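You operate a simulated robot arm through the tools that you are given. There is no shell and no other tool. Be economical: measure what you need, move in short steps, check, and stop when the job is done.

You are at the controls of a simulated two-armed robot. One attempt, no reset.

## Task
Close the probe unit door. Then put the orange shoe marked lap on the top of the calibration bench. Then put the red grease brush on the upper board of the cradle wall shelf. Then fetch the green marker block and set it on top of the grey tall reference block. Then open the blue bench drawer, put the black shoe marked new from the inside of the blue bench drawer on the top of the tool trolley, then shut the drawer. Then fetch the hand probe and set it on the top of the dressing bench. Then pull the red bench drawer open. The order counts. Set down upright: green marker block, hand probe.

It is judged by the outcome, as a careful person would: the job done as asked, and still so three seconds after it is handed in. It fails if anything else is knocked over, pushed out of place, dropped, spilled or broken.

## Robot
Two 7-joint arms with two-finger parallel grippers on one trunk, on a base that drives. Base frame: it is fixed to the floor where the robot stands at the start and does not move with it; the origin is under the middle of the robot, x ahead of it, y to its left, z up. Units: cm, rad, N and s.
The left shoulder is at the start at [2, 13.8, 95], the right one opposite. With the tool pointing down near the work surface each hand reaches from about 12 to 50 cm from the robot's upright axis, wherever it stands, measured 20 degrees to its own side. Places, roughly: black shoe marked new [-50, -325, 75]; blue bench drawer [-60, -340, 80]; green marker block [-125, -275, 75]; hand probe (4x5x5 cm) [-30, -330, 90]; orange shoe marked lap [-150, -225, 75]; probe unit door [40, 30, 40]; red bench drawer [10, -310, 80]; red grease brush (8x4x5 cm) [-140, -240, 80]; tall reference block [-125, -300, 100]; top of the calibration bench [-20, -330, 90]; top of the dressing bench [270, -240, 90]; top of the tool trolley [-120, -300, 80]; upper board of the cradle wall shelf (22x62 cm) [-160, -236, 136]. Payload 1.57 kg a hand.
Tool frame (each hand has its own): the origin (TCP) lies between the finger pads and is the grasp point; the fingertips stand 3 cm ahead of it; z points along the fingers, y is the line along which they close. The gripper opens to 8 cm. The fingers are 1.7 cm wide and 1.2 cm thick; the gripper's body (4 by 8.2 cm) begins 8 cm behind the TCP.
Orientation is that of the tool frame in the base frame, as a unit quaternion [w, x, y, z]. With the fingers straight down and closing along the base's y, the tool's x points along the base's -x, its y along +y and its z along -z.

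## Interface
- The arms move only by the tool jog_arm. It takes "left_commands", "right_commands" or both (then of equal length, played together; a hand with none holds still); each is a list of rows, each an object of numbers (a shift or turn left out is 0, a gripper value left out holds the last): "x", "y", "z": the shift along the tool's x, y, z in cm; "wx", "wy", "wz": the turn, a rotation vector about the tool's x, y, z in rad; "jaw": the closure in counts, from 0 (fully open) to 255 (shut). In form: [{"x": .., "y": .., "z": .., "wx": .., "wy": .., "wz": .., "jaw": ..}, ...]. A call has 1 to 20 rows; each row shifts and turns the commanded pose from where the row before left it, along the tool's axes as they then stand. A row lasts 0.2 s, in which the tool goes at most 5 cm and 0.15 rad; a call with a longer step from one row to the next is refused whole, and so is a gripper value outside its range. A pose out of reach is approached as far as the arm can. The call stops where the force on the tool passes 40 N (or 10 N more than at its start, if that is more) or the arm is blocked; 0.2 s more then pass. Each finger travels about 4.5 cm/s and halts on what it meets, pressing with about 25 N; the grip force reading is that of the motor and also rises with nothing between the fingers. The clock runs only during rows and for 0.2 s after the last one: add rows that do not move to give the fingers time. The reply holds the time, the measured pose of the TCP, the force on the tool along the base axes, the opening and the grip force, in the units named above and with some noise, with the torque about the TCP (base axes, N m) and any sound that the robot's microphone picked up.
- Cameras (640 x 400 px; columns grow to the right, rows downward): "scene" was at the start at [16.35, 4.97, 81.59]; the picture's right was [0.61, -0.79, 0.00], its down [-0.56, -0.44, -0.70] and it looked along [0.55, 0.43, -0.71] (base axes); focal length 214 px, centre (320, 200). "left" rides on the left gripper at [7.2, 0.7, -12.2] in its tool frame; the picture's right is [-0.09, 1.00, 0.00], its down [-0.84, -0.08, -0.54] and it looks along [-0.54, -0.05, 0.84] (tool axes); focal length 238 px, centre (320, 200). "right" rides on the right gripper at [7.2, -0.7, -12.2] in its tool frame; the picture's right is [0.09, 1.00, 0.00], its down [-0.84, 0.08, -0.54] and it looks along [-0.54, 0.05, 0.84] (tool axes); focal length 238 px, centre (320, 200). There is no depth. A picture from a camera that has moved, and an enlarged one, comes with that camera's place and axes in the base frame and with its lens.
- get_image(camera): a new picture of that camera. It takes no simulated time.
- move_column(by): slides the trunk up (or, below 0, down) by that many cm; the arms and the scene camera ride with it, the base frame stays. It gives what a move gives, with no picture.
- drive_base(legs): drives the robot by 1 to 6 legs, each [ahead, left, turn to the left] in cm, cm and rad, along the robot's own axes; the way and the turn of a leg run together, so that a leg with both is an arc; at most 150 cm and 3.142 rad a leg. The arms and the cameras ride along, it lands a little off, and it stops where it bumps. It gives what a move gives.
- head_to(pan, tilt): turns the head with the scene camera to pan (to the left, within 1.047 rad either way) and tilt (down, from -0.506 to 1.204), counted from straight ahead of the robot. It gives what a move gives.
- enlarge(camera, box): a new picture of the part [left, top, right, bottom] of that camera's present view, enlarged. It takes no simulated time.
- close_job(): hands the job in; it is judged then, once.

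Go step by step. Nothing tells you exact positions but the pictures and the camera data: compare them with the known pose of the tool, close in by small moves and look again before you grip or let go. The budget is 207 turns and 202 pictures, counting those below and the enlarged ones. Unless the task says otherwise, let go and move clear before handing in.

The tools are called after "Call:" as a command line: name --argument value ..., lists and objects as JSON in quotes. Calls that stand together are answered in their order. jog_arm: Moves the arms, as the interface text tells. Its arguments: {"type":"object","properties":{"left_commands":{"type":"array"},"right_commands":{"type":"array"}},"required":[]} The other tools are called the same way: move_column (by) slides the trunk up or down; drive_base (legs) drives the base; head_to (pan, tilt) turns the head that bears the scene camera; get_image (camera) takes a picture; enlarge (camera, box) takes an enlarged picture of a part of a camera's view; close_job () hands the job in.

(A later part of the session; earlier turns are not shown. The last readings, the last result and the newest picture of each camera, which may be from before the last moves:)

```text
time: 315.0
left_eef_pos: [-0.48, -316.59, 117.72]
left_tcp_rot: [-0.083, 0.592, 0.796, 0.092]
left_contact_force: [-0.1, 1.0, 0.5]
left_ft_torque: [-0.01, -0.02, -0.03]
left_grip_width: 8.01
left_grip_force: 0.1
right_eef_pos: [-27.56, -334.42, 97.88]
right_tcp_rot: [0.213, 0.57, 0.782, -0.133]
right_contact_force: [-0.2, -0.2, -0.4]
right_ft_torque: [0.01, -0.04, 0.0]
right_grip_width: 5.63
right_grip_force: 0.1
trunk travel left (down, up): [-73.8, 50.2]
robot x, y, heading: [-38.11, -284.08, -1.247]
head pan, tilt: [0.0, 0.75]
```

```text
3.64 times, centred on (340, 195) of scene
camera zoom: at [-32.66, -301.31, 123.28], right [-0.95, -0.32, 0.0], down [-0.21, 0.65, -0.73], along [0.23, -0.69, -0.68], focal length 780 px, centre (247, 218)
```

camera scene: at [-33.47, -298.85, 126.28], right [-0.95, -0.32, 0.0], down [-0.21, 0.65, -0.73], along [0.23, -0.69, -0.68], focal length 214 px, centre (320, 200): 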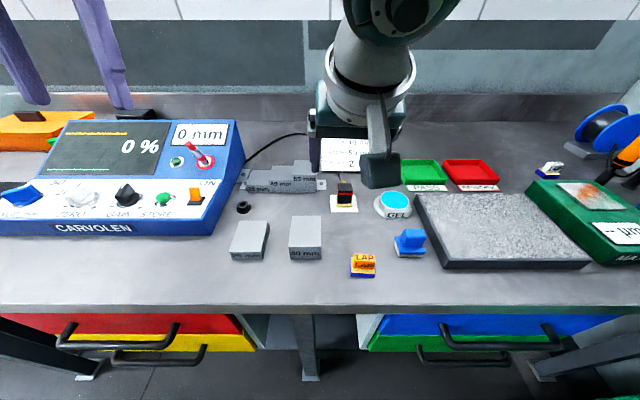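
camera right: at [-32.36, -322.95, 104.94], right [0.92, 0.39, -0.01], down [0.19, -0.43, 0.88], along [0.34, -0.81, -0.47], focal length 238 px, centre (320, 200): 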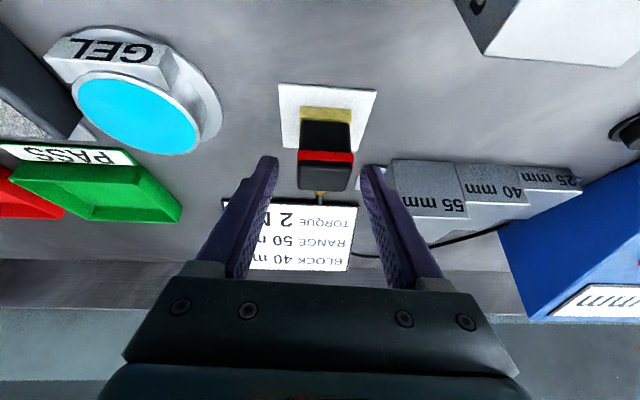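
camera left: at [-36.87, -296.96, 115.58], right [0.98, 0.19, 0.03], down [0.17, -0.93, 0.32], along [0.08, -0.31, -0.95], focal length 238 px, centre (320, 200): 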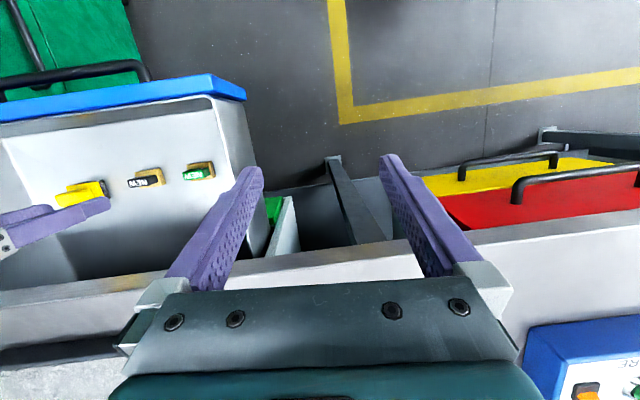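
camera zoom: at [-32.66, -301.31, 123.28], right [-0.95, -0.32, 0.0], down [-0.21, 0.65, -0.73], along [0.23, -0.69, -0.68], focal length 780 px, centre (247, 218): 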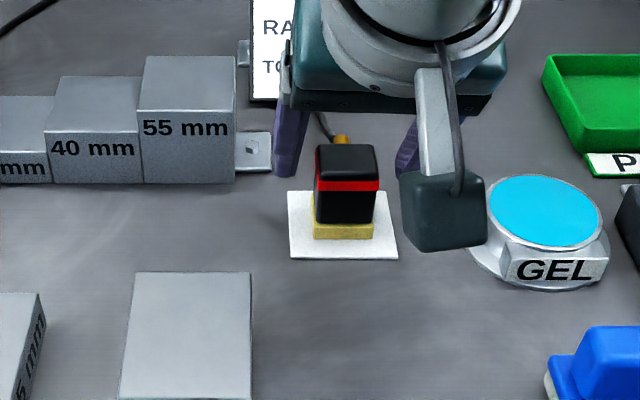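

Call:
jog_arm --right_commands '[{"y": 0.45}, {}]'

Call:
move_column --by -2.2

Call:
get_image --camera "right"

```text
time: 315.6
left_eef_pos: [-0.54, -316.7, 117.71]
left_tcp_rot: [-0.083, 0.593, 0.796, 0.092]
left_contact_force: [-0.5, 0.1, -1.0]
left_ft_torque: [0.0, -0.03, 0.02]
left_grip_width: 8.0
left_grip_force: 0.0
right_eef_pos: [-27.22, -334.28, 97.83]
right_tcp_rot: [0.214, 0.571, 0.781, -0.133]
right_contact_force: [-0.8, 0.2, -0.1]
right_ft_torque: [-0.02, 0.03, 0.0]
right_grip_width: 5.64
right_grip_force: 0.0
trunk travel left (down, up): [-73.8, 50.2]
robot x, y, heading: [-38.47, -283.91, -1.255]
head pan, tilt: [0.0, 0.75]
```

```text
time: 316.3
left_eef_pos: [-0.52, -316.59, 115.43]
left_tcp_rot: [-0.082, 0.592, 0.796, 0.093]
left_contact_force: [0.2, 0.2, 0.4]
left_ft_torque: [0.03, -0.01, -0.01]
left_grip_width: 8.03
left_grip_force: 0.0
right_eef_pos: [-27.2, -334.23, 95.59]
right_tcp_rot: [0.214, 0.571, 0.782, -0.133]
right_contact_force: [0.6, 1.0, 1.3]
right_ft_torque: [-0.02, 0.02, 0.02]
right_grip_width: 5.62
right_grip_force: 0.1
trunk travel left (down, up): [-71.6, 52.4]
robot x, y, heading: [-38.23, -284.25, -1.246]
head pan, tilt: [0.0, 0.75]
```

```text
41 pictures are left
camera right: at [-31.94, -322.84, 102.77], right [0.92, 0.39, -0.01], down [0.19, -0.43, 0.88], along [0.34, -0.81, -0.47], focal length 238 px, centre (320, 200)
```

right: 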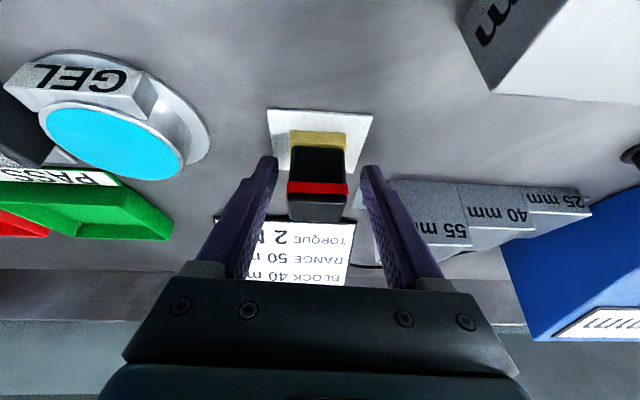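

The fingers flank the probe. I close and lift.

Call:
jog_arm --right_commands '[{"jaw": 255}, {}, {}, {}, {}]'

Call:
move_column --by 6

Call:
get_image --camera "right"

```text
time: 317.5
left_eef_pos: [-0.58, -316.61, 115.54]
left_tcp_rot: [-0.084, 0.592, 0.796, 0.091]
left_contact_force: [-0.5, 0.0, -0.9]
left_ft_torque: [-0.01, -0.01, 0.01]
left_grip_width: 8.01
left_grip_force: 0.1
right_eef_pos: [-27.17, -334.25, 95.66]
right_tcp_rot: [0.213, 0.571, 0.782, -0.132]
right_contact_force: [-0.8, 0.8, 0.9]
right_ft_torque: [0.0, 0.12, -0.04]
right_grip_width: 3.34
right_grip_force: 24.8
trunk travel left (down, up): [-71.6, 52.4]
robot x, y, heading: [-38.25, -283.73, -1.252]
head pan, tilt: [0.0, 0.75]
```

```text
time: 318.5
left_eef_pos: [-0.63, -316.48, 121.5]
left_tcp_rot: [-0.083, 0.592, 0.796, 0.092]
left_contact_force: [-0.5, -0.8, -0.1]
left_ft_torque: [0.0, 0.01, -0.01]
left_grip_width: 7.98
left_grip_force: 0.1
right_eef_pos: [-27.09, -334.11, 101.57]
right_tcp_rot: [0.212, 0.571, 0.782, -0.132]
right_contact_force: [0.5, -0.6, -1.1]
right_ft_torque: [0.01, -0.04, -0.02]
right_grip_width: 3.33
right_grip_force: 24.5
trunk travel left (down, up): [-77.6, 46.4]
robot x, y, heading: [-38.47, -283.82, -1.253]
head pan, tilt: [0.0, 0.75]
```

```text
40 pictures are left
camera right: at [-31.95, -322.82, 108.76], right [0.92, 0.39, -0.01], down [0.19, -0.43, 0.88], along [0.34, -0.81, -0.47], focal length 238 px, centre (320, 200)
```

right: 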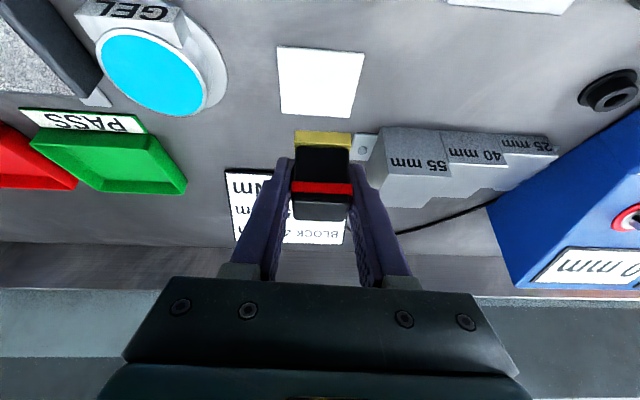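

The probe is up and its pad stayed put. I back off, turn toward the dressing bench, and look along the way.

Call:
move_column --by 6

Call:
drive_base --legs '[[-50, 0, 0], [0, 0, 1.25]]'

Call:
head_to --pan 0.0 --tilt 0.3

Call:
get_image --camera "scene"

```text
time: 319.5
left_eef_pos: [-0.65, -316.51, 127.58]
left_tcp_rot: [-0.083, 0.594, 0.795, 0.093]
left_contact_force: [0.5, 0.0, 0.5]
left_ft_torque: [0.02, 0.0, 0.02]
left_grip_width: 8.01
left_grip_force: 0.0
right_eef_pos: [-27.27, -334.29, 107.58]
right_tcp_rot: [0.213, 0.571, 0.782, -0.133]
right_contact_force: [-0.3, -0.3, -0.5]
right_ft_torque: [0.02, -0.04, -0.03]
right_grip_width: 3.33
right_grip_force: 25.1
trunk travel left (down, up): [-83.6, 40.4]
robot x, y, heading: [-38.29, -283.99, -1.25]
head pan, tilt: [0.0, 0.75]
```

```text
time: 325.6
left_eef_pos: [-11.46, -210.37, 127.7]
left_tcp_rot: [-0.122, 0.016, 0.992, 0.027]
left_contact_force: [-0.2, 0.8, 0.8]
left_ft_torque: [0.02, 0.02, -0.05]
left_grip_width: 8.0
left_grip_force: 0.0
right_eef_pos: [-2.98, -241.12, 107.63]
right_tcp_rot: [0.25, 0.006, 0.968, 0.017]
right_contact_force: [-0.3, 0.3, -1.5]
right_ft_torque: [0.0, 0.02, 0.04]
right_grip_width: 3.34
right_grip_force: 25.0
trunk travel left (down, up): [-83.6, 40.4]
robot x, y, heading: [-54.34, -235.71, -0.0]
head pan, tilt: [0.0, 0.75]
```

```text
time: 326.4
left_eef_pos: [-11.51, -210.43, 127.53]
left_tcp_rot: [-0.121, 0.015, 0.992, 0.027]
left_contact_force: [-0.7, -1.1, 0.1]
left_ft_torque: [0.02, -0.01, 0.03]
left_grip_width: 8.01
left_grip_force: 0.1
right_eef_pos: [-2.97, -241.33, 107.61]
right_tcp_rot: [0.251, 0.006, 0.968, 0.017]
right_contact_force: [-1.0, -0.1, -1.1]
right_ft_torque: [0.0, 0.01, -0.02]
right_grip_width: 3.32
right_grip_force: 24.3
trunk travel left (down, up): [-83.6, 40.4]
robot x, y, heading: [-54.43, -235.92, 0.004]
head pan, tilt: [0.0, 0.3]
```

```text
39 pictures are left
camera scene: at [-35.04, -236.02, 137.11], right [0.0, -1.0, 0.0], down [-0.3, 0.0, -0.95], along [0.95, 0.0, -0.3], focal length 214 px, centre (320, 200)
```

scene: 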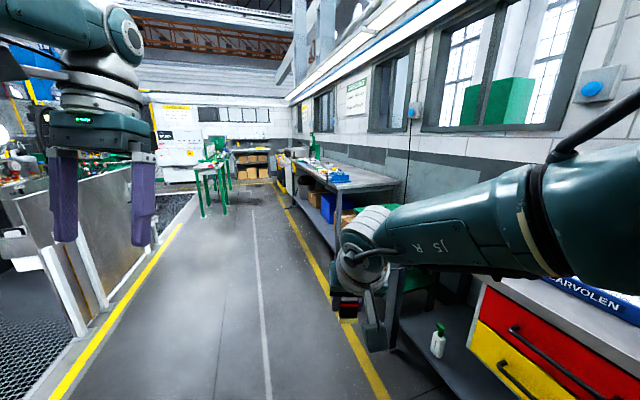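

The dressing bench is the long bench further along the same wall line (its near end about (142, -253)). I drive along the aisle and turn to face it.

Call:
drive_base --legs '[[0, 0, 0.306], [105, 0, 0], [100, 0, 0], [0, 0, -1.565]]'

Call:
head_to --pan 0.0 --tilt 0.6

Call:
get_image --camera "scene"

```text
time: 341.4
left_eef_pos: [179.36, -204.46, 127.54]
left_tcp_rot: [-0.084, 0.587, 0.8, 0.093]
left_contact_force: [0.5, 1.1, 1.3]
left_ft_torque: [0.0, 0.01, -0.02]
left_grip_width: 8.0
left_grip_force: 0.2
right_eef_pos: [153.06, -222.51, 107.63]
right_tcp_rot: [0.215, 0.566, 0.785, -0.132]
right_contact_force: [-0.8, 0.2, -0.7]
right_ft_torque: [-0.03, 0.01, -0.02]
right_grip_width: 3.38
right_grip_force: 25.5
trunk travel left (down, up): [-83.6, 40.4]
robot x, y, heading: [141.17, -172.27, -1.239]
head pan, tilt: [0.0, 0.3]
```

```text
time: 342.2
left_eef_pos: [179.33, -204.57, 127.54]
left_tcp_rot: [-0.084, 0.588, 0.8, 0.092]
left_contact_force: [0.6, 0.4, -0.8]
left_ft_torque: [-0.01, 0.0, 0.03]
left_grip_width: 8.0
left_grip_force: 0.0
right_eef_pos: [152.95, -222.58, 107.62]
right_tcp_rot: [0.214, 0.566, 0.785, -0.131]
right_contact_force: [0.3, 1.0, -0.1]
right_ft_torque: [-0.06, -0.02, 0.0]
right_grip_width: 3.32
right_grip_force: 24.8
trunk travel left (down, up): [-83.6, 40.4]
robot x, y, heading: [141.23, -172.53, -1.235]
head pan, tilt: [0.0, 0.6]
```

```text
38 pictures are left
camera scene: at [147.23, -190.19, 134.37], right [-0.94, -0.33, 0.0], down [-0.19, 0.53, -0.83], along [0.27, -0.78, -0.56], focal length 214 px, centre (320, 200)
```

scene: 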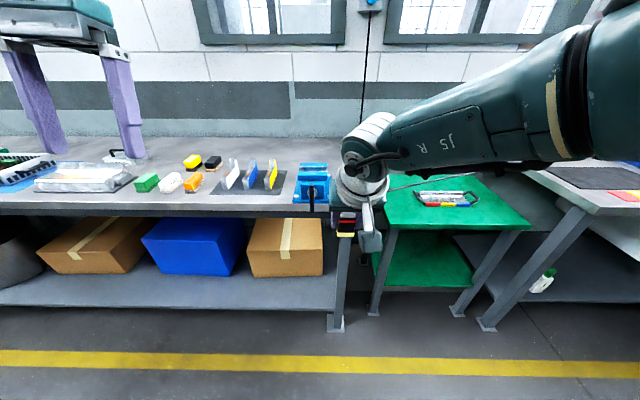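

This is the dressing bench; the right end has a clamp, sticks and small blocks, with a ~10 cm free strip along the front. I move left and closer to pick a spot.

Call:
drive_base --legs '[[0, 46, 0], [14, 0, 0]]'

Call:
head_to --pan 0.0 --tilt 0.7

Call:
get_image --camera "scene"

Call:
get_image --camera "right"

```text
time: 345.9
left_eef_pos: [227.39, -202.55, 127.55]
left_tcp_rot: [-0.084, 0.587, 0.8, 0.091]
left_contact_force: [-0.6, -0.3, -0.8]
left_ft_torque: [0.0, -0.01, 0.02]
left_grip_width: 8.0
left_grip_force: 0.0
right_eef_pos: [200.89, -220.6, 107.66]
right_tcp_rot: [0.214, 0.566, 0.786, -0.13]
right_contact_force: [-0.3, 0.7, -0.8]
right_ft_torque: [-0.02, -0.03, -0.02]
right_grip_width: 3.33
right_grip_force: 25.2
trunk travel left (down, up): [-83.6, 40.4]
robot x, y, heading: [189.08, -170.65, -1.235]
head pan, tilt: [0.0, 0.6]
```

```text
time: 346.6
left_eef_pos: [227.24, -202.46, 127.39]
left_tcp_rot: [-0.084, 0.587, 0.8, 0.092]
left_contact_force: [-0.2, 0.3, 0.3]
left_ft_torque: [0.01, -0.03, 0.02]
left_grip_width: 8.01
left_grip_force: 0.0
right_eef_pos: [200.96, -220.63, 107.64]
right_tcp_rot: [0.214, 0.566, 0.786, -0.131]
right_contact_force: [0.1, -0.4, -0.4]
right_ft_torque: [-0.02, 0.0, -0.02]
right_grip_width: 3.34
right_grip_force: 24.9
trunk travel left (down, up): [-83.6, 40.4]
robot x, y, heading: [189.05, -170.66, -1.237]
head pan, tilt: [0.0, 0.7]
```

```text
37 pictures are left
camera scene: at [195.12, -187.94, 133.51], right [-0.94, -0.33, 0.0], down [-0.21, 0.61, -0.77], along [0.25, -0.72, -0.64], focal length 214 px, centre (320, 200)
```

scene: 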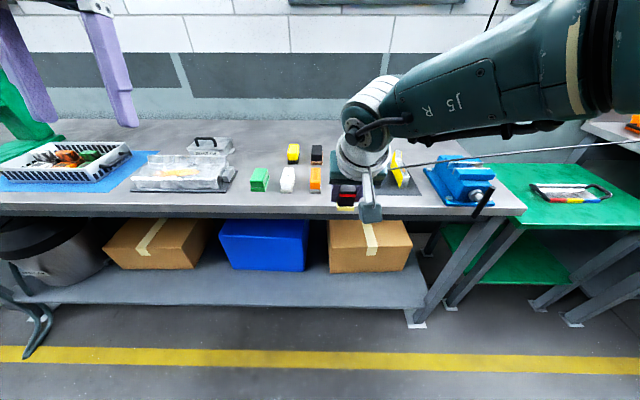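

```text
36 pictures are left
camera right: at [196.07, -209.24, 114.75], right [0.92, 0.4, -0.01], down [0.2, -0.43, 0.88], along [0.35, -0.81, -0.47], focal length 238 px, centre (320, 200)
```

right: 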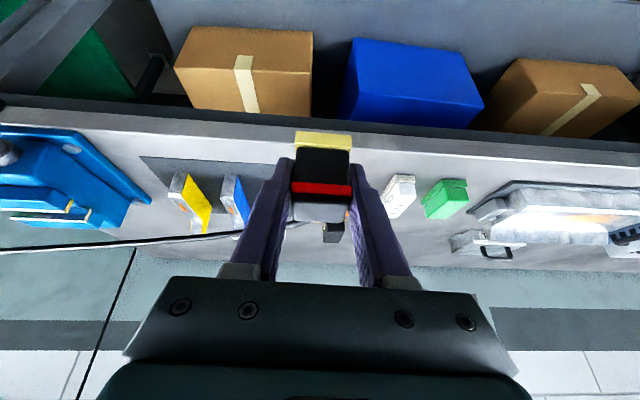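

There is a thin lead trailing from the probe, without any pull so far. The front strip here is only ~8 cm deep, so I look further left for a roomier spot.

Call:
head_to --pan 0.8 --tilt 0.55

Call:
get_image --camera "scene"

Call:
head_to --pan -1.0 --tilt 0.4

Call:
get_image --camera "scene"

```text
time: 347.7
left_eef_pos: [227.31, -202.7, 127.51]
left_tcp_rot: [-0.083, 0.587, 0.8, 0.092]
left_contact_force: [-0.6, -0.3, 0.9]
left_ft_torque: [-0.01, -0.01, 0.0]
left_grip_width: 7.99
left_grip_force: 0.1
right_eef_pos: [201.04, -220.67, 107.59]
right_tcp_rot: [0.214, 0.565, 0.786, -0.131]
right_contact_force: [0.4, -0.1, -0.8]
right_ft_torque: [0.04, -0.03, -0.01]
right_grip_width: 3.33
right_grip_force: 24.8
trunk travel left (down, up): [-83.6, 40.4]
robot x, y, heading: [188.99, -170.42, -1.231]
head pan, tilt: [0.799, 0.55]
```

```text
35 pictures are left
camera scene: at [200.47, -183.72, 134.82], right [-0.42, -0.91, 0.0], down [-0.47, 0.22, -0.85], along [0.77, -0.36, -0.52], focal length 214 px, centre (320, 200)
```

scene: 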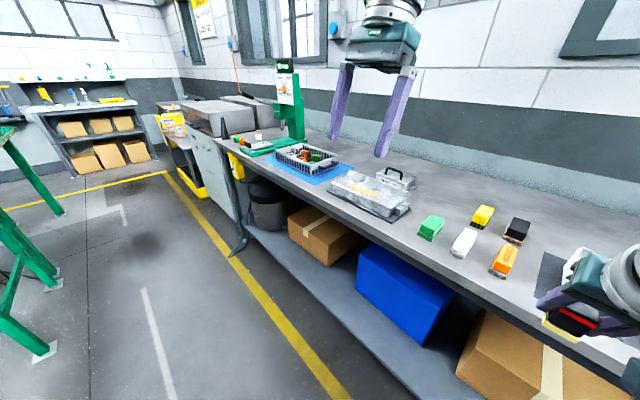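

```text
time: 349.5
left_eef_pos: [227.45, -202.69, 127.48]
left_tcp_rot: [-0.083, 0.587, 0.8, 0.092]
left_contact_force: [-0.4, -0.2, -0.4]
left_ft_torque: [0.02, 0.03, 0.01]
left_grip_width: 8.03
left_grip_force: 0.1
right_eef_pos: [201.1, -220.63, 107.66]
right_tcp_rot: [0.214, 0.565, 0.786, -0.13]
right_contact_force: [-0.1, -0.3, -0.5]
right_ft_torque: [0.0, -0.02, 0.02]
right_grip_width: 3.35
right_grip_force: 24.9
trunk travel left (down, up): [-83.6, 40.4]
robot x, y, heading: [189.21, -170.27, -1.231]
head pan, tilt: [-1.0, 0.4]
```

```text
34 pictures are left
camera scene: at [186.62, -187.2, 136.19], right [-0.79, 0.62, 0.0], down [0.24, 0.31, -0.92], along [-0.57, -0.72, -0.39], focal length 214 px, centre (320, 200)
```

scene: 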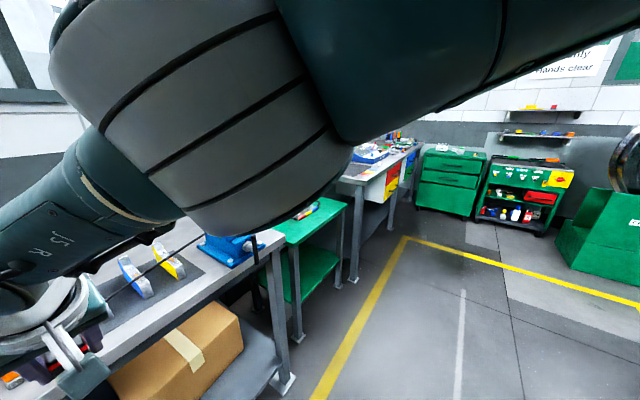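

There is a gap between the clear tray and the green block, about 8 cm wide, behind a free front strip. I aim for (237, -231) and move there.

Call:
drive_base --legs '[[0, 31, 0], [19, 0, 0]]'

Call:
head_to --pan 0.2 --tilt 0.8

Call:
get_image --camera "scene"

Call:
get_image --camera "right"

```text
time: 352.8
left_eef_pos: [263.31, -210.09, 127.44]
left_tcp_rot: [-0.084, 0.586, 0.801, 0.092]
left_contact_force: [0.0, 0.0, 0.6]
left_ft_torque: [0.0, -0.01, -0.01]
left_grip_width: 8.0
left_grip_force: 0.1
right_eef_pos: [236.89, -228.29, 107.57]
right_tcp_rot: [0.214, 0.565, 0.786, -0.131]
right_contact_force: [0.2, 0.3, -0.9]
right_ft_torque: [-0.01, 0.01, 0.02]
right_grip_width: 3.32
right_grip_force: 25.1
trunk travel left (down, up): [-83.6, 40.4]
robot x, y, heading: [224.8, -178.22, -1.236]
head pan, tilt: [-1.0, 0.4]
```

```text
time: 354.2
left_eef_pos: [263.25, -210.15, 127.48]
left_tcp_rot: [-0.084, 0.586, 0.801, 0.092]
left_contact_force: [0.4, -0.1, -0.4]
left_ft_torque: [0.02, 0.02, 0.01]
left_grip_width: 8.01
left_grip_force: 0.1
right_eef_pos: [236.86, -228.21, 107.65]
right_tcp_rot: [0.214, 0.565, 0.786, -0.131]
right_contact_force: [-1.0, -0.5, -0.6]
right_ft_torque: [-0.01, 0.0, 0.03]
right_grip_width: 3.33
right_grip_force: 25.3
trunk travel left (down, up): [-83.6, 40.4]
robot x, y, heading: [224.48, -178.35, -1.237]
head pan, tilt: [0.201, 0.799]
```

```text
33 pictures are left
camera scene: at [232.22, -194.53, 132.68], right [-0.86, -0.51, 0.0], down [-0.37, 0.62, -0.7], along [0.36, -0.6, -0.72], focal length 214 px, centre (320, 200)
```

scene: 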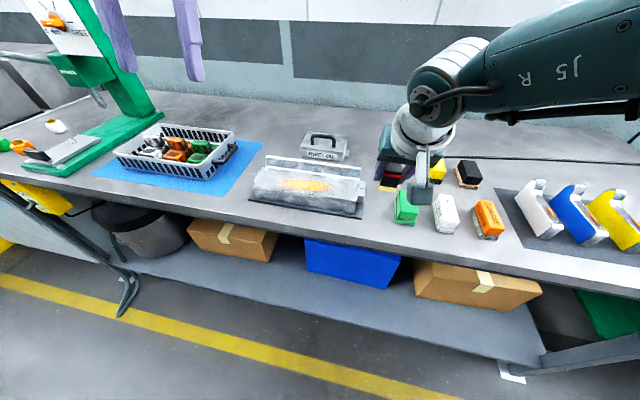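

```text
32 pictures are left
camera right: at [231.91, -216.9, 114.74], right [0.91, 0.4, -0.01], down [0.2, -0.43, 0.88], along [0.35, -0.81, -0.47], focal length 238 px, centre (320, 200)
```

right: 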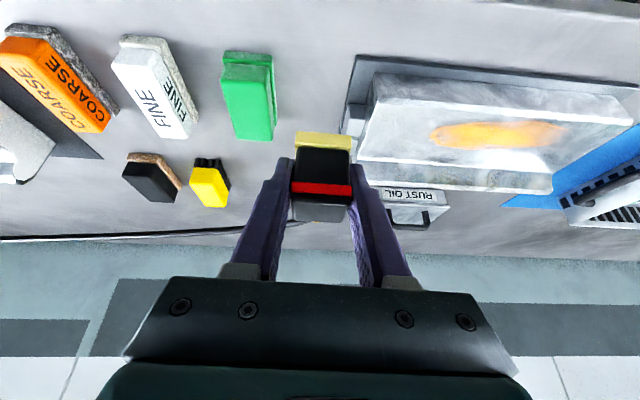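

The gap between the green block and the tray lies right below. I go forward 3 cm and lower most of the way.

Call:
drive_base --legs '[[3.2, 0.3, 0]]'

Call:
move_column --by -9.5

Call:
get_image --camera "right"

Call:
enlarge --camera "scene" --box '[240, 110, 520, 270]'

```text
time: 355.0
left_eef_pos: [264.53, -213.08, 127.49]
left_tcp_rot: [-0.084, 0.586, 0.801, 0.092]
left_contact_force: [0.4, -0.2, -0.1]
left_ft_torque: [0.01, 0.03, -0.01]
left_grip_width: 8.01
left_grip_force: 0.1
right_eef_pos: [238.16, -231.12, 107.54]
right_tcp_rot: [0.214, 0.565, 0.786, -0.13]
right_contact_force: [0.0, 0.2, -1.1]
right_ft_torque: [0.03, -0.04, -0.02]
right_grip_width: 3.33
right_grip_force: 24.8
trunk travel left (down, up): [-83.6, 40.4]
robot x, y, heading: [225.98, -180.64, -1.235]
head pan, tilt: [0.201, 0.799]
```

```text
time: 356.3
left_eef_pos: [264.54, -213.11, 117.9]
left_tcp_rot: [-0.083, 0.585, 0.801, 0.092]
left_contact_force: [0.5, -0.1, 0.3]
left_ft_torque: [-0.03, 0.02, 0.01]
left_grip_width: 7.99
left_grip_force: 0.0
right_eef_pos: [238.13, -231.16, 98.11]
right_tcp_rot: [0.214, 0.565, 0.786, -0.13]
right_contact_force: [-0.1, -1.0, -1.3]
right_ft_torque: [-0.01, 0.0, 0.0]
right_grip_width: 3.32
right_grip_force: 25.1
trunk travel left (down, up): [-74.1, 49.9]
robot x, y, heading: [226.06, -180.83, -1.229]
head pan, tilt: [0.201, 0.799]
```

```text
31 pictures are left
camera right: at [233.24, -219.8, 105.24], right [0.91, 0.4, -0.01], down [0.2, -0.43, 0.88], along [0.35, -0.81, -0.47], focal length 238 px, centre (320, 200)
```

right: 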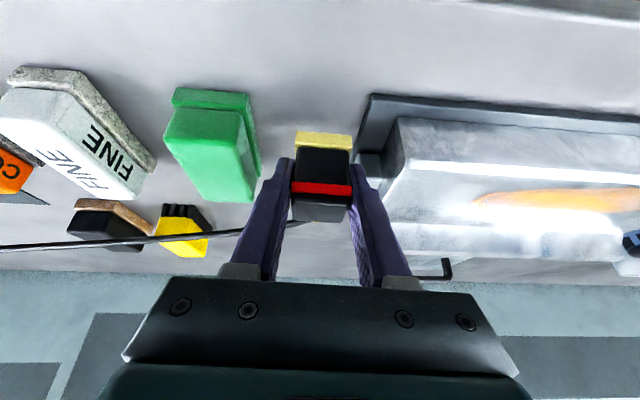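

```text
2.29 times, centred on (380, 190) of scene
camera zoom: at [233.56, -197.42, 123.18], right [-0.86, -0.51, 0.0], down [-0.37, 0.62, -0.7], along [0.36, -0.6, -0.72], focal length 490 px, centre (183, 223)
```

zoom: 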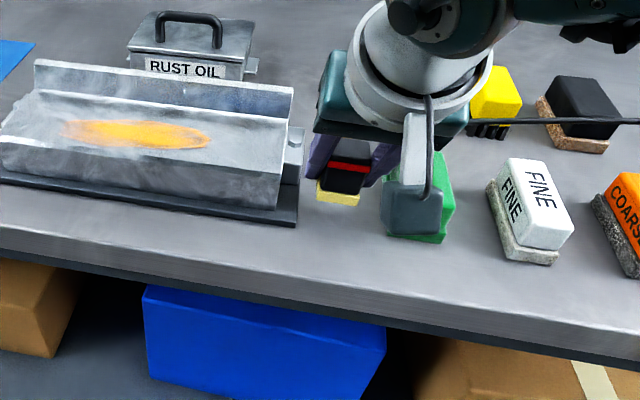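

The tray edge is only 3 cm to one side, the green block 5 cm to the other. I shift 1.2 cm toward the middle and lower to just above.

Call:
jog_arm --right_commands '[{"y": -1.2}, {"x": 0.4, "z": -0.2}, {}]'

Call:
move_column --by -3

Call:
get_image --camera "right"

Call:
enlarge --camera "scene" --box '[240, 110, 520, 270]'

```text
time: 357.1
left_eef_pos: [264.56, -213.08, 118.09]
left_tcp_rot: [-0.084, 0.586, 0.801, 0.092]
left_contact_force: [-0.5, 0.1, 0.6]
left_ft_torque: [-0.01, -0.02, 0.01]
left_grip_width: 8.0
left_grip_force: 0.1
right_eef_pos: [236.88, -231.03, 98.02]
right_tcp_rot: [0.214, 0.564, 0.787, -0.13]
right_contact_force: [-0.4, -0.1, -1.2]
right_ft_torque: [0.02, -0.02, 0.05]
right_grip_width: 3.34
right_grip_force: 24.9
trunk travel left (down, up): [-74.1, 49.9]
robot x, y, heading: [225.84, -181.19, -1.233]
head pan, tilt: [0.201, 0.799]
```

```text
time: 357.9
left_eef_pos: [264.51, -213.24, 115.03]
left_tcp_rot: [-0.083, 0.586, 0.801, 0.091]
left_contact_force: [-0.5, 0.4, -0.2]
left_ft_torque: [0.0, 0.02, -0.01]
left_grip_width: 7.99
left_grip_force: 0.0
right_eef_pos: [236.98, -231.29, 95.2]
right_tcp_rot: [0.216, 0.564, 0.786, -0.132]
right_contact_force: [1.4, -0.2, 10.4]
right_ft_torque: [-0.12, 0.14, 0.01]
right_grip_width: 3.34
right_grip_force: 24.7
trunk travel left (down, up): [-71.1, 52.9]
robot x, y, heading: [226.47, -181.48, -1.238]
head pan, tilt: [0.201, 0.799]
```

```text
29 pictures are left
camera right: at [232.02, -219.94, 102.3], right [0.91, 0.4, -0.01], down [0.2, -0.43, 0.88], along [0.35, -0.81, -0.47], focal length 238 px, centre (320, 200)
```

right: 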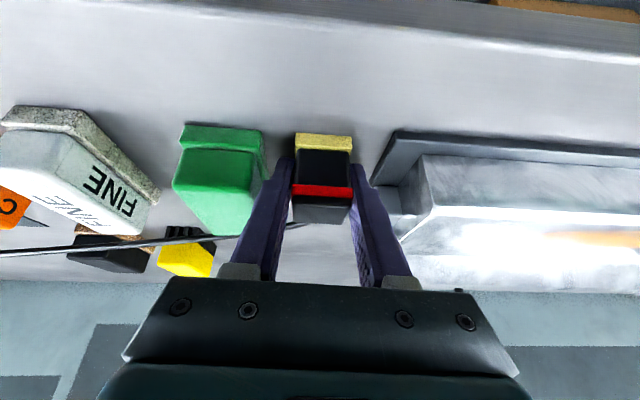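

```text
2.29 times, centred on (380, 190) of scene
camera zoom: at [233.59, -197.51, 120.21], right [-0.86, -0.51, 0.0], down [-0.37, 0.61, -0.7], along [0.36, -0.6, -0.72], focal length 490 px, centre (183, 223)
```

zoom: 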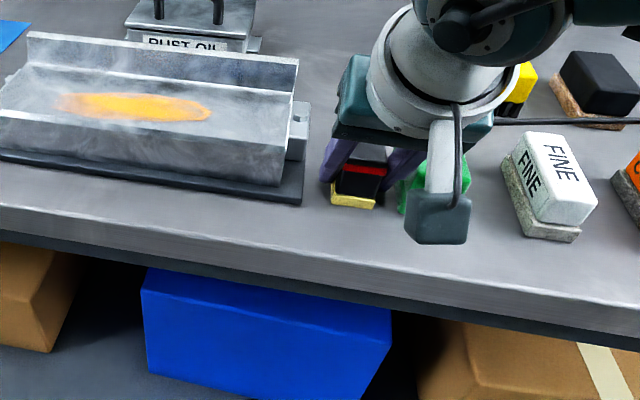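

The probe has touched down upright with clearance on both sides. I open just a little and withdraw along the tool axis.

Call:
jog_arm --right_commands '[{"jaw": 120}, {}, {}, {}]'

Call:
get_image --camera "right"

```text
time: 358.9
left_eef_pos: [264.61, -213.14, 115.15]
left_tcp_rot: [-0.084, 0.586, 0.801, 0.092]
left_contact_force: [-0.5, -0.6, 0.2]
left_ft_torque: [-0.01, -0.01, 0.01]
left_grip_width: 8.02
left_grip_force: 0.0
right_eef_pos: [237.01, -231.12, 95.11]
right_tcp_rot: [0.215, 0.565, 0.786, -0.13]
right_contact_force: [4.4, 1.3, 10.4]
right_ft_torque: [-0.11, 0.04, 0.19]
right_grip_width: 3.73
right_grip_force: 0.1
trunk travel left (down, up): [-71.1, 52.9]
robot x, y, heading: [226.18, -180.77, -1.233]
head pan, tilt: [0.201, 0.799]
```

```text
27 pictures are left
camera right: at [232.09, -219.83, 102.24], right [0.91, 0.4, -0.01], down [0.2, -0.43, 0.88], along [0.35, -0.81, -0.47], focal length 238 px, centre (320, 200)
```

right: 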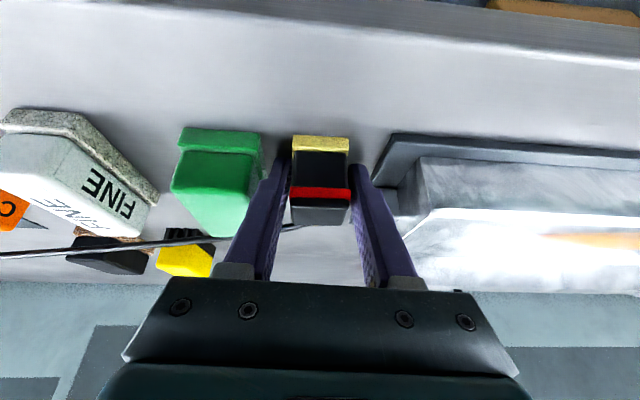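

Call:
move_column --by 0.4

Call:
jog_arm --right_commands '[{"jaw": 105}, {}, {}]'

Call:
get_image --camera "right"

```text
time: 359.4
left_eef_pos: [264.44, -213.05, 115.43]
left_tcp_rot: [-0.084, 0.586, 0.8, 0.091]
left_contact_force: [-0.3, -0.1, -0.1]
left_ft_torque: [0.01, -0.01, 0.04]
left_grip_width: 8.0
left_grip_force: 0.0
right_eef_pos: [236.71, -231.06, 95.31]
right_tcp_rot: [0.212, 0.566, 0.786, -0.131]
right_contact_force: [-0.1, 0.2, -0.6]
right_ft_torque: [0.02, -0.04, 0.03]
right_grip_width: 4.24
right_grip_force: 0.0
trunk travel left (down, up): [-71.5, 52.5]
robot x, y, heading: [226.42, -181.26, -1.238]
head pan, tilt: [0.201, 0.799]
```

```text
time: 360.2
left_eef_pos: [264.45, -213.06, 115.4]
left_tcp_rot: [-0.084, 0.585, 0.801, 0.093]
left_contact_force: [0.4, 0.5, -0.3]
left_ft_torque: [0.0, -0.02, 0.02]
left_grip_width: 8.0
left_grip_force: 0.1
right_eef_pos: [236.88, -231.14, 95.36]
right_tcp_rot: [0.214, 0.565, 0.786, -0.131]
right_contact_force: [0.5, -0.8, 0.0]
right_ft_torque: [0.01, -0.01, 0.02]
right_grip_width: 4.69
right_grip_force: 0.0
trunk travel left (down, up): [-71.5, 52.5]
robot x, y, heading: [226.05, -180.81, -1.237]
head pan, tilt: [0.201, 0.799]
```

```text
26 pictures are left
camera right: at [231.95, -219.76, 102.58], right [0.91, 0.4, -0.01], down [0.2, -0.43, 0.88], along [0.35, -0.81, -0.47], focal length 238 px, centre (320, 200)
```

right: 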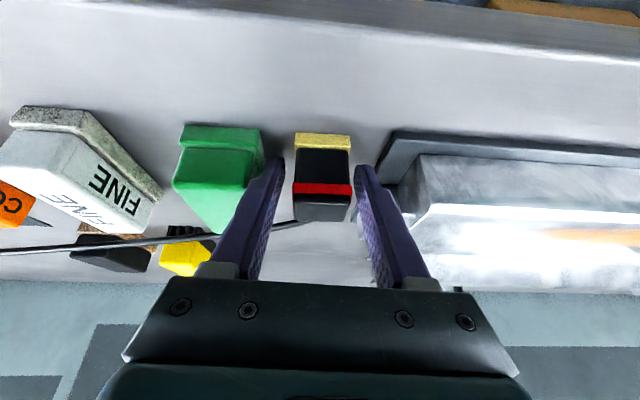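

Both fingers are free. I withdraw back along the tool axis, away from the lead.

Call:
jog_arm --right_commands '[{"z": -1.5}, {"z": -3}, {"z": -3}, {"z": -3}, {"z": -3}]'

Call:
get_image --camera "right"

Call:
enlarge --camera "scene" --box '[240, 110, 520, 270]'

```text
time: 361.4
left_eef_pos: [264.65, -213.09, 115.42]
left_tcp_rot: [-0.084, 0.586, 0.801, 0.092]
left_contact_force: [0.0, 0.5, -0.2]
left_ft_torque: [0.0, -0.01, -0.03]
left_grip_width: 8.02
left_grip_force: 0.1
right_eef_pos: [234.34, -225.12, 107.21]
right_tcp_rot: [0.214, 0.565, 0.786, -0.13]
right_contact_force: [-0.1, 0.6, 0.1]
right_ft_torque: [0.0, -0.01, 0.01]
right_grip_width: 4.71
right_grip_force: 0.0
trunk travel left (down, up): [-71.5, 52.5]
robot x, y, heading: [226.02, -181.39, -1.235]
head pan, tilt: [0.201, 0.799]
```

```text
25 pictures are left
camera right: at [229.36, -213.73, 114.37], right [0.92, 0.4, -0.01], down [0.2, -0.43, 0.88], along [0.35, -0.81, -0.47], focal length 238 px, centre (320, 200)
```

right: 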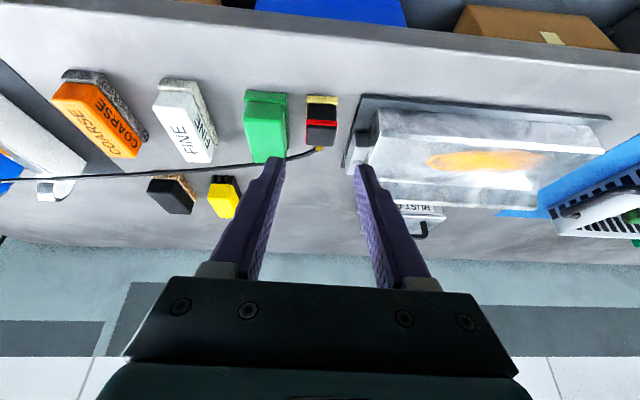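

```text
2.29 times, centred on (380, 190) of scene
camera zoom: at [233.56, -197.42, 120.58], right [-0.86, -0.51, 0.0], down [-0.37, 0.62, -0.7], along [0.36, -0.6, -0.72], focal length 490 px, centre (183, 223)
```

zoom: 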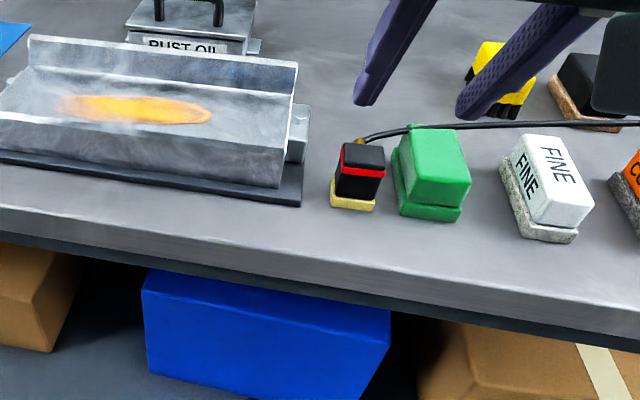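

The probe stands upright on the dressing bench. Last comes the red drawer: I back away, slide along the aisle to it, and set the right hand to the same handle-gripping posture as before.

Call:
drive_base --legs '[[-30, 0, 0], [0, -121, -0.027], [-2, -118, 0]]'

Call:
jog_arm --right_commands '[{"wy": -0.13, "z": 2, "jaw": 0}, {"wy": -0.13, "z": 2}, {"wy": -0.13, "z": 1}, {"wy": -0.13, "z": 1}, {"wy": -0.13}, {"wz": 0.143}, {"wz": 0.143}, {"wz": 0.143}, {"wz": 0.143}, {"wz": 0.143}, {"wz": 0.143}, {"wz": 0.143}, {"wz": 0.143}, {"wz": 0.143}, {"wz": 0.143}, {"wz": 0.143}, {}]'

Call:
head_to --pan 0.2 --tilt 0.6

Call:
get_image --camera "scene"

```text
time: 374.9
left_eef_pos: [24.51, -260.35, 115.34]
left_tcp_rot: [-0.082, 0.599, 0.791, 0.093]
left_contact_force: [0.0, 0.0, 0.4]
left_ft_torque: [-0.02, -0.02, 0.0]
left_grip_width: 8.0
left_grip_force: 0.1
right_eef_pos: [-5.99, -271.51, 107.15]
right_tcp_rot: [0.212, 0.576, 0.778, -0.133]
right_contact_force: [-0.1, 0.5, -0.3]
right_ft_torque: [-0.01, 0.0, 0.0]
right_grip_width: 4.69
right_grip_force: 0.0
trunk travel left (down, up): [-71.5, 52.5]
robot x, y, heading: [-13.39, -227.05, -1.26]
head pan, tilt: [0.201, 0.799]
```

```text
time: 378.5
left_eef_pos: [24.58, -260.35, 115.26]
left_tcp_rot: [-0.081, 0.598, 0.792, 0.093]
left_contact_force: [-1.1, -0.7, 0.4]
left_ft_torque: [-0.03, -0.02, -0.03]
left_grip_width: 8.02
left_grip_force: 0.2
right_eef_pos: [-2.27, -274.47, 104.22]
right_tcp_rot: [0.536, 0.831, 0.114, 0.097]
right_contact_force: [-0.2, 0.3, -0.3]
right_ft_torque: [0.0, -0.03, -0.02]
right_grip_width: 8.01
right_grip_force: 0.1
right hand out of reach, approached as far as the arm can: row 5, 6
trunk travel left (down, up): [-71.5, 52.5]
robot x, y, heading: [-12.84, -227.3, -1.262]
head pan, tilt: [0.201, 0.799]
```

```text
time: 379.2
left_eef_pos: [24.53, -260.42, 115.48]
left_tcp_rot: [-0.083, 0.598, 0.792, 0.094]
left_contact_force: [-0.1, 0.6, -0.1]
left_ft_torque: [0.03, -0.03, 0.02]
left_grip_width: 8.02
left_grip_force: 0.2
right_eef_pos: [-2.3, -274.44, 104.26]
right_tcp_rot: [0.537, 0.83, 0.115, 0.097]
right_contact_force: [0.7, -0.8, -0.3]
right_ft_torque: [-0.04, 0.01, 0.01]
right_grip_width: 8.01
right_grip_force: 0.1
trunk travel left (down, up): [-71.5, 52.5]
robot x, y, heading: [-12.66, -227.1, -1.261]
head pan, tilt: [0.201, 0.6]
```

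```text
23 pictures are left
camera scene: at [-5.58, -244.42, 122.26], right [-0.87, -0.49, 0.0], down [-0.27, 0.49, -0.82], along [0.4, -0.72, -0.57], focal length 214 px, centre (320, 200)
```

scene: 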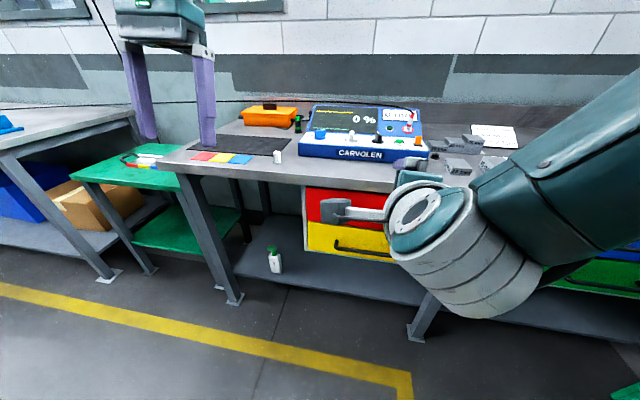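

The posture is right. I lower and approach the red handle in two stages.

Call:
move_column --by -23.4

Call:
drive_base --legs '[[12, -0.9, 0]]'

Call:
get_image --camera "right"

Call:
get_image --camera "scene"

```text
time: 381.6
left_eef_pos: [24.43, -260.38, 92.1]
left_tcp_rot: [-0.082, 0.599, 0.791, 0.093]
left_contact_force: [-0.9, 0.5, 0.6]
left_ft_torque: [-0.01, 0.01, -0.01]
left_grip_width: 8.0
left_grip_force: 0.1
right_eef_pos: [-2.17, -274.48, 80.76]
right_tcp_rot: [0.536, 0.83, 0.116, 0.096]
right_contact_force: [0.9, -0.3, 0.2]
right_ft_torque: [-0.01, -0.01, -0.02]
right_grip_width: 8.0
right_grip_force: 0.1
trunk travel left (down, up): [-48.1, 75.9]
robot x, y, heading: [-13.17, -227.45, -1.261]
head pan, tilt: [0.201, 0.6]
```

```text
time: 382.9
left_eef_pos: [27.35, -272.05, 91.91]
left_tcp_rot: [-0.083, 0.598, 0.792, 0.093]
left_contact_force: [-0.1, 0.2, 0.8]
left_ft_torque: [0.01, 0.03, 0.01]
left_grip_width: 7.98
left_grip_force: 0.1
right_eef_pos: [0.43, -286.21, 80.77]
right_tcp_rot: [0.537, 0.83, 0.115, 0.097]
right_contact_force: [-0.6, -0.6, 0.7]
right_ft_torque: [-0.02, -0.02, -0.01]
right_grip_width: 7.98
right_grip_force: 0.1
trunk travel left (down, up): [-48.1, 75.9]
robot x, y, heading: [-9.82, -238.64, -1.265]
head pan, tilt: [0.201, 0.6]
```

```text
22 pictures are left
camera right: at [3.76, -273.02, 85.39], right [0.18, -0.37, 0.91], down [-0.95, 0.19, 0.26], along [-0.27, -0.91, -0.32], focal length 238 px, centre (320, 200)
```

right: 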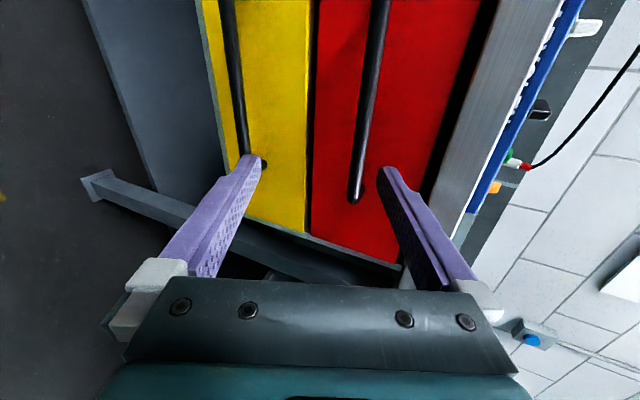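

```text
21 pictures are left
camera scene: at [-2.81, -256.12, 98.88], right [-0.87, -0.49, 0.0], down [-0.27, 0.49, -0.83], along [0.4, -0.72, -0.56], focal length 214 px, centre (320, 200)
```

scene: 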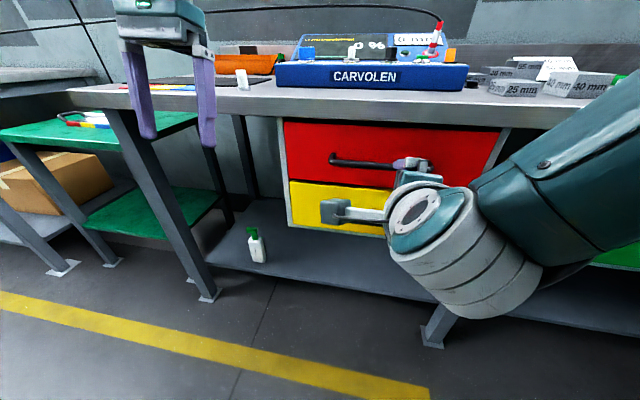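

The hand is aligned with the handle's right end. I shift 8 cm left toward its middle, then go in.

Call:
drive_base --legs '[[0, 8, 0], [7, 0, 0]]'

Call:
get_image --camera "right"

```text
time: 384.6
left_eef_pos: [36.93, -276.48, 92.0]
left_tcp_rot: [-0.082, 0.599, 0.791, 0.093]
left_contact_force: [-0.2, -0.9, 0.7]
left_ft_torque: [0.04, 0.02, 0.02]
left_grip_width: 8.0
left_grip_force: 0.0
right_eef_pos: [10.3, -290.43, 80.95]
right_tcp_rot: [0.537, 0.83, 0.116, 0.096]
right_contact_force: [-0.3, -0.2, 0.4]
right_ft_torque: [0.01, -0.04, -0.01]
right_grip_width: 8.02
right_grip_force: 0.1
trunk travel left (down, up): [-48.1, 75.9]
robot x, y, heading: [-0.3, -243.12, -1.266]
head pan, tilt: [0.201, 0.6]
```

```text
20 pictures are left
camera right: at [13.48, -277.35, 85.38], right [0.18, -0.37, 0.91], down [-0.95, 0.19, 0.26], along [-0.27, -0.91, -0.32], focal length 238 px, centre (320, 200)
```

right: 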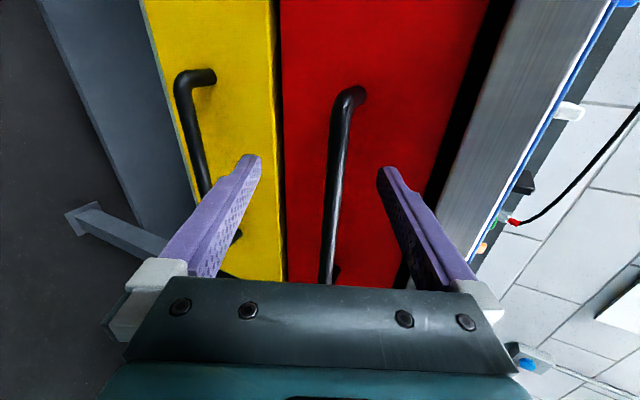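

The bar is centred between the fingers. I go in the last 4 cm and close.

Call:
drive_base --legs '[[3.8, 0, 0]]'

Call:
jog_arm --right_commands '[{"jaw": 255}, {}, {}, {}, {}, {}]'

Call:
get_image --camera "right"

```text
time: 385.6
left_eef_pos: [38.12, -280.04, 91.98]
left_tcp_rot: [-0.082, 0.599, 0.791, 0.093]
left_contact_force: [-0.8, 0.0, -0.8]
left_ft_torque: [0.0, -0.01, -0.01]
left_grip_width: 7.97
left_grip_force: 0.0
right_eef_pos: [11.38, -293.83, 80.89]
right_tcp_rot: [0.537, 0.83, 0.116, 0.096]
right_contact_force: [-0.5, -0.4, 0.2]
right_ft_torque: [-0.01, 0.0, 0.01]
right_grip_width: 7.98
right_grip_force: 0.1
trunk travel left (down, up): [-48.1, 75.9]
robot x, y, heading: [0.76, -246.67, -1.265]
head pan, tilt: [0.201, 0.6]
stopped in leg 1: the force on the tool passed its limit at 70 N (the readings are from after the stop); the commanded pose is now the measured one
```

```text
time: 387.0
left_eef_pos: [38.1, -279.96, 91.85]
left_tcp_rot: [-0.082, 0.599, 0.791, 0.094]
left_contact_force: [0.6, -0.6, 1.2]
left_ft_torque: [0.01, -0.02, 0.0]
left_grip_width: 8.01
left_grip_force: 0.0
right_eef_pos: [11.28, -293.57, 80.62]
right_tcp_rot: [0.536, 0.831, 0.116, 0.095]
right_contact_force: [0.6, -1.3, -9.1]
right_ft_torque: [0.0, 0.47, 0.25]
right_grip_width: 1.55
right_grip_force: 31.3
trunk travel left (down, up): [-48.1, 75.9]
robot x, y, heading: [1.0, -247.03, -1.265]
head pan, tilt: [0.201, 0.6]
```

```text
19 pictures are left
camera right: at [14.58, -280.58, 85.27], right [0.18, -0.37, 0.91], down [-0.95, 0.19, 0.26], along [-0.27, -0.91, -0.32], focal length 238 px, centre (320, 200)
```

right: 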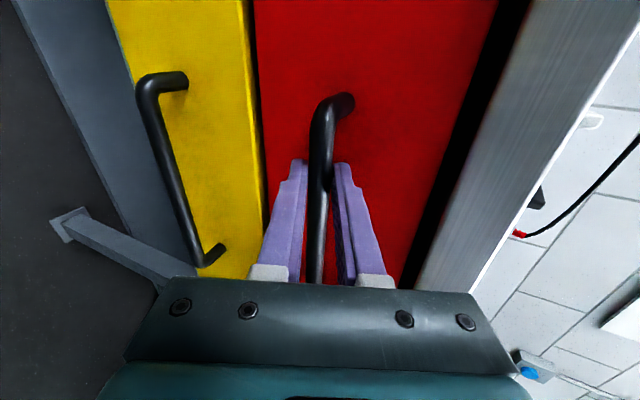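

Handle gripped (1.55 cm). I pull it open by backing the base.

Call:
drive_base --legs '[[-10, 0, 0], [-13, 0, 0]]'

Call:
get_image --camera "scene"

```text
time: 389.0
left_eef_pos: [30.98, -258.03, 91.86]
left_tcp_rot: [-0.083, 0.599, 0.791, 0.094]
left_contact_force: [0.7, -0.4, 0.5]
left_ft_torque: [-0.02, 0.0, 0.0]
left_grip_width: 8.02
left_grip_force: 0.1
right_eef_pos: [4.12, -271.9, 80.58]
right_tcp_rot: [0.535, 0.832, 0.115, 0.096]
right_contact_force: [-7.2, -2.9, -15.9]
right_ft_torque: [0.02, 0.72, -0.14]
right_grip_width: 1.51
right_grip_force: 31.2
trunk travel left (down, up): [-48.1, 75.9]
robot x, y, heading: [-6.1, -224.81, -1.263]
head pan, tilt: [0.201, 0.6]
```

```text
18 pictures are left
camera scene: at [0.93, -242.08, 98.83], right [-0.87, -0.48, 0.0], down [-0.28, 0.49, -0.82], along [0.4, -0.72, -0.57], focal length 214 px, centre (320, 200)
```

scene: 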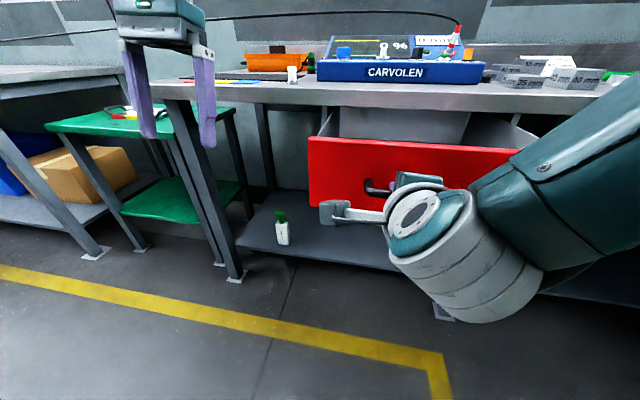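

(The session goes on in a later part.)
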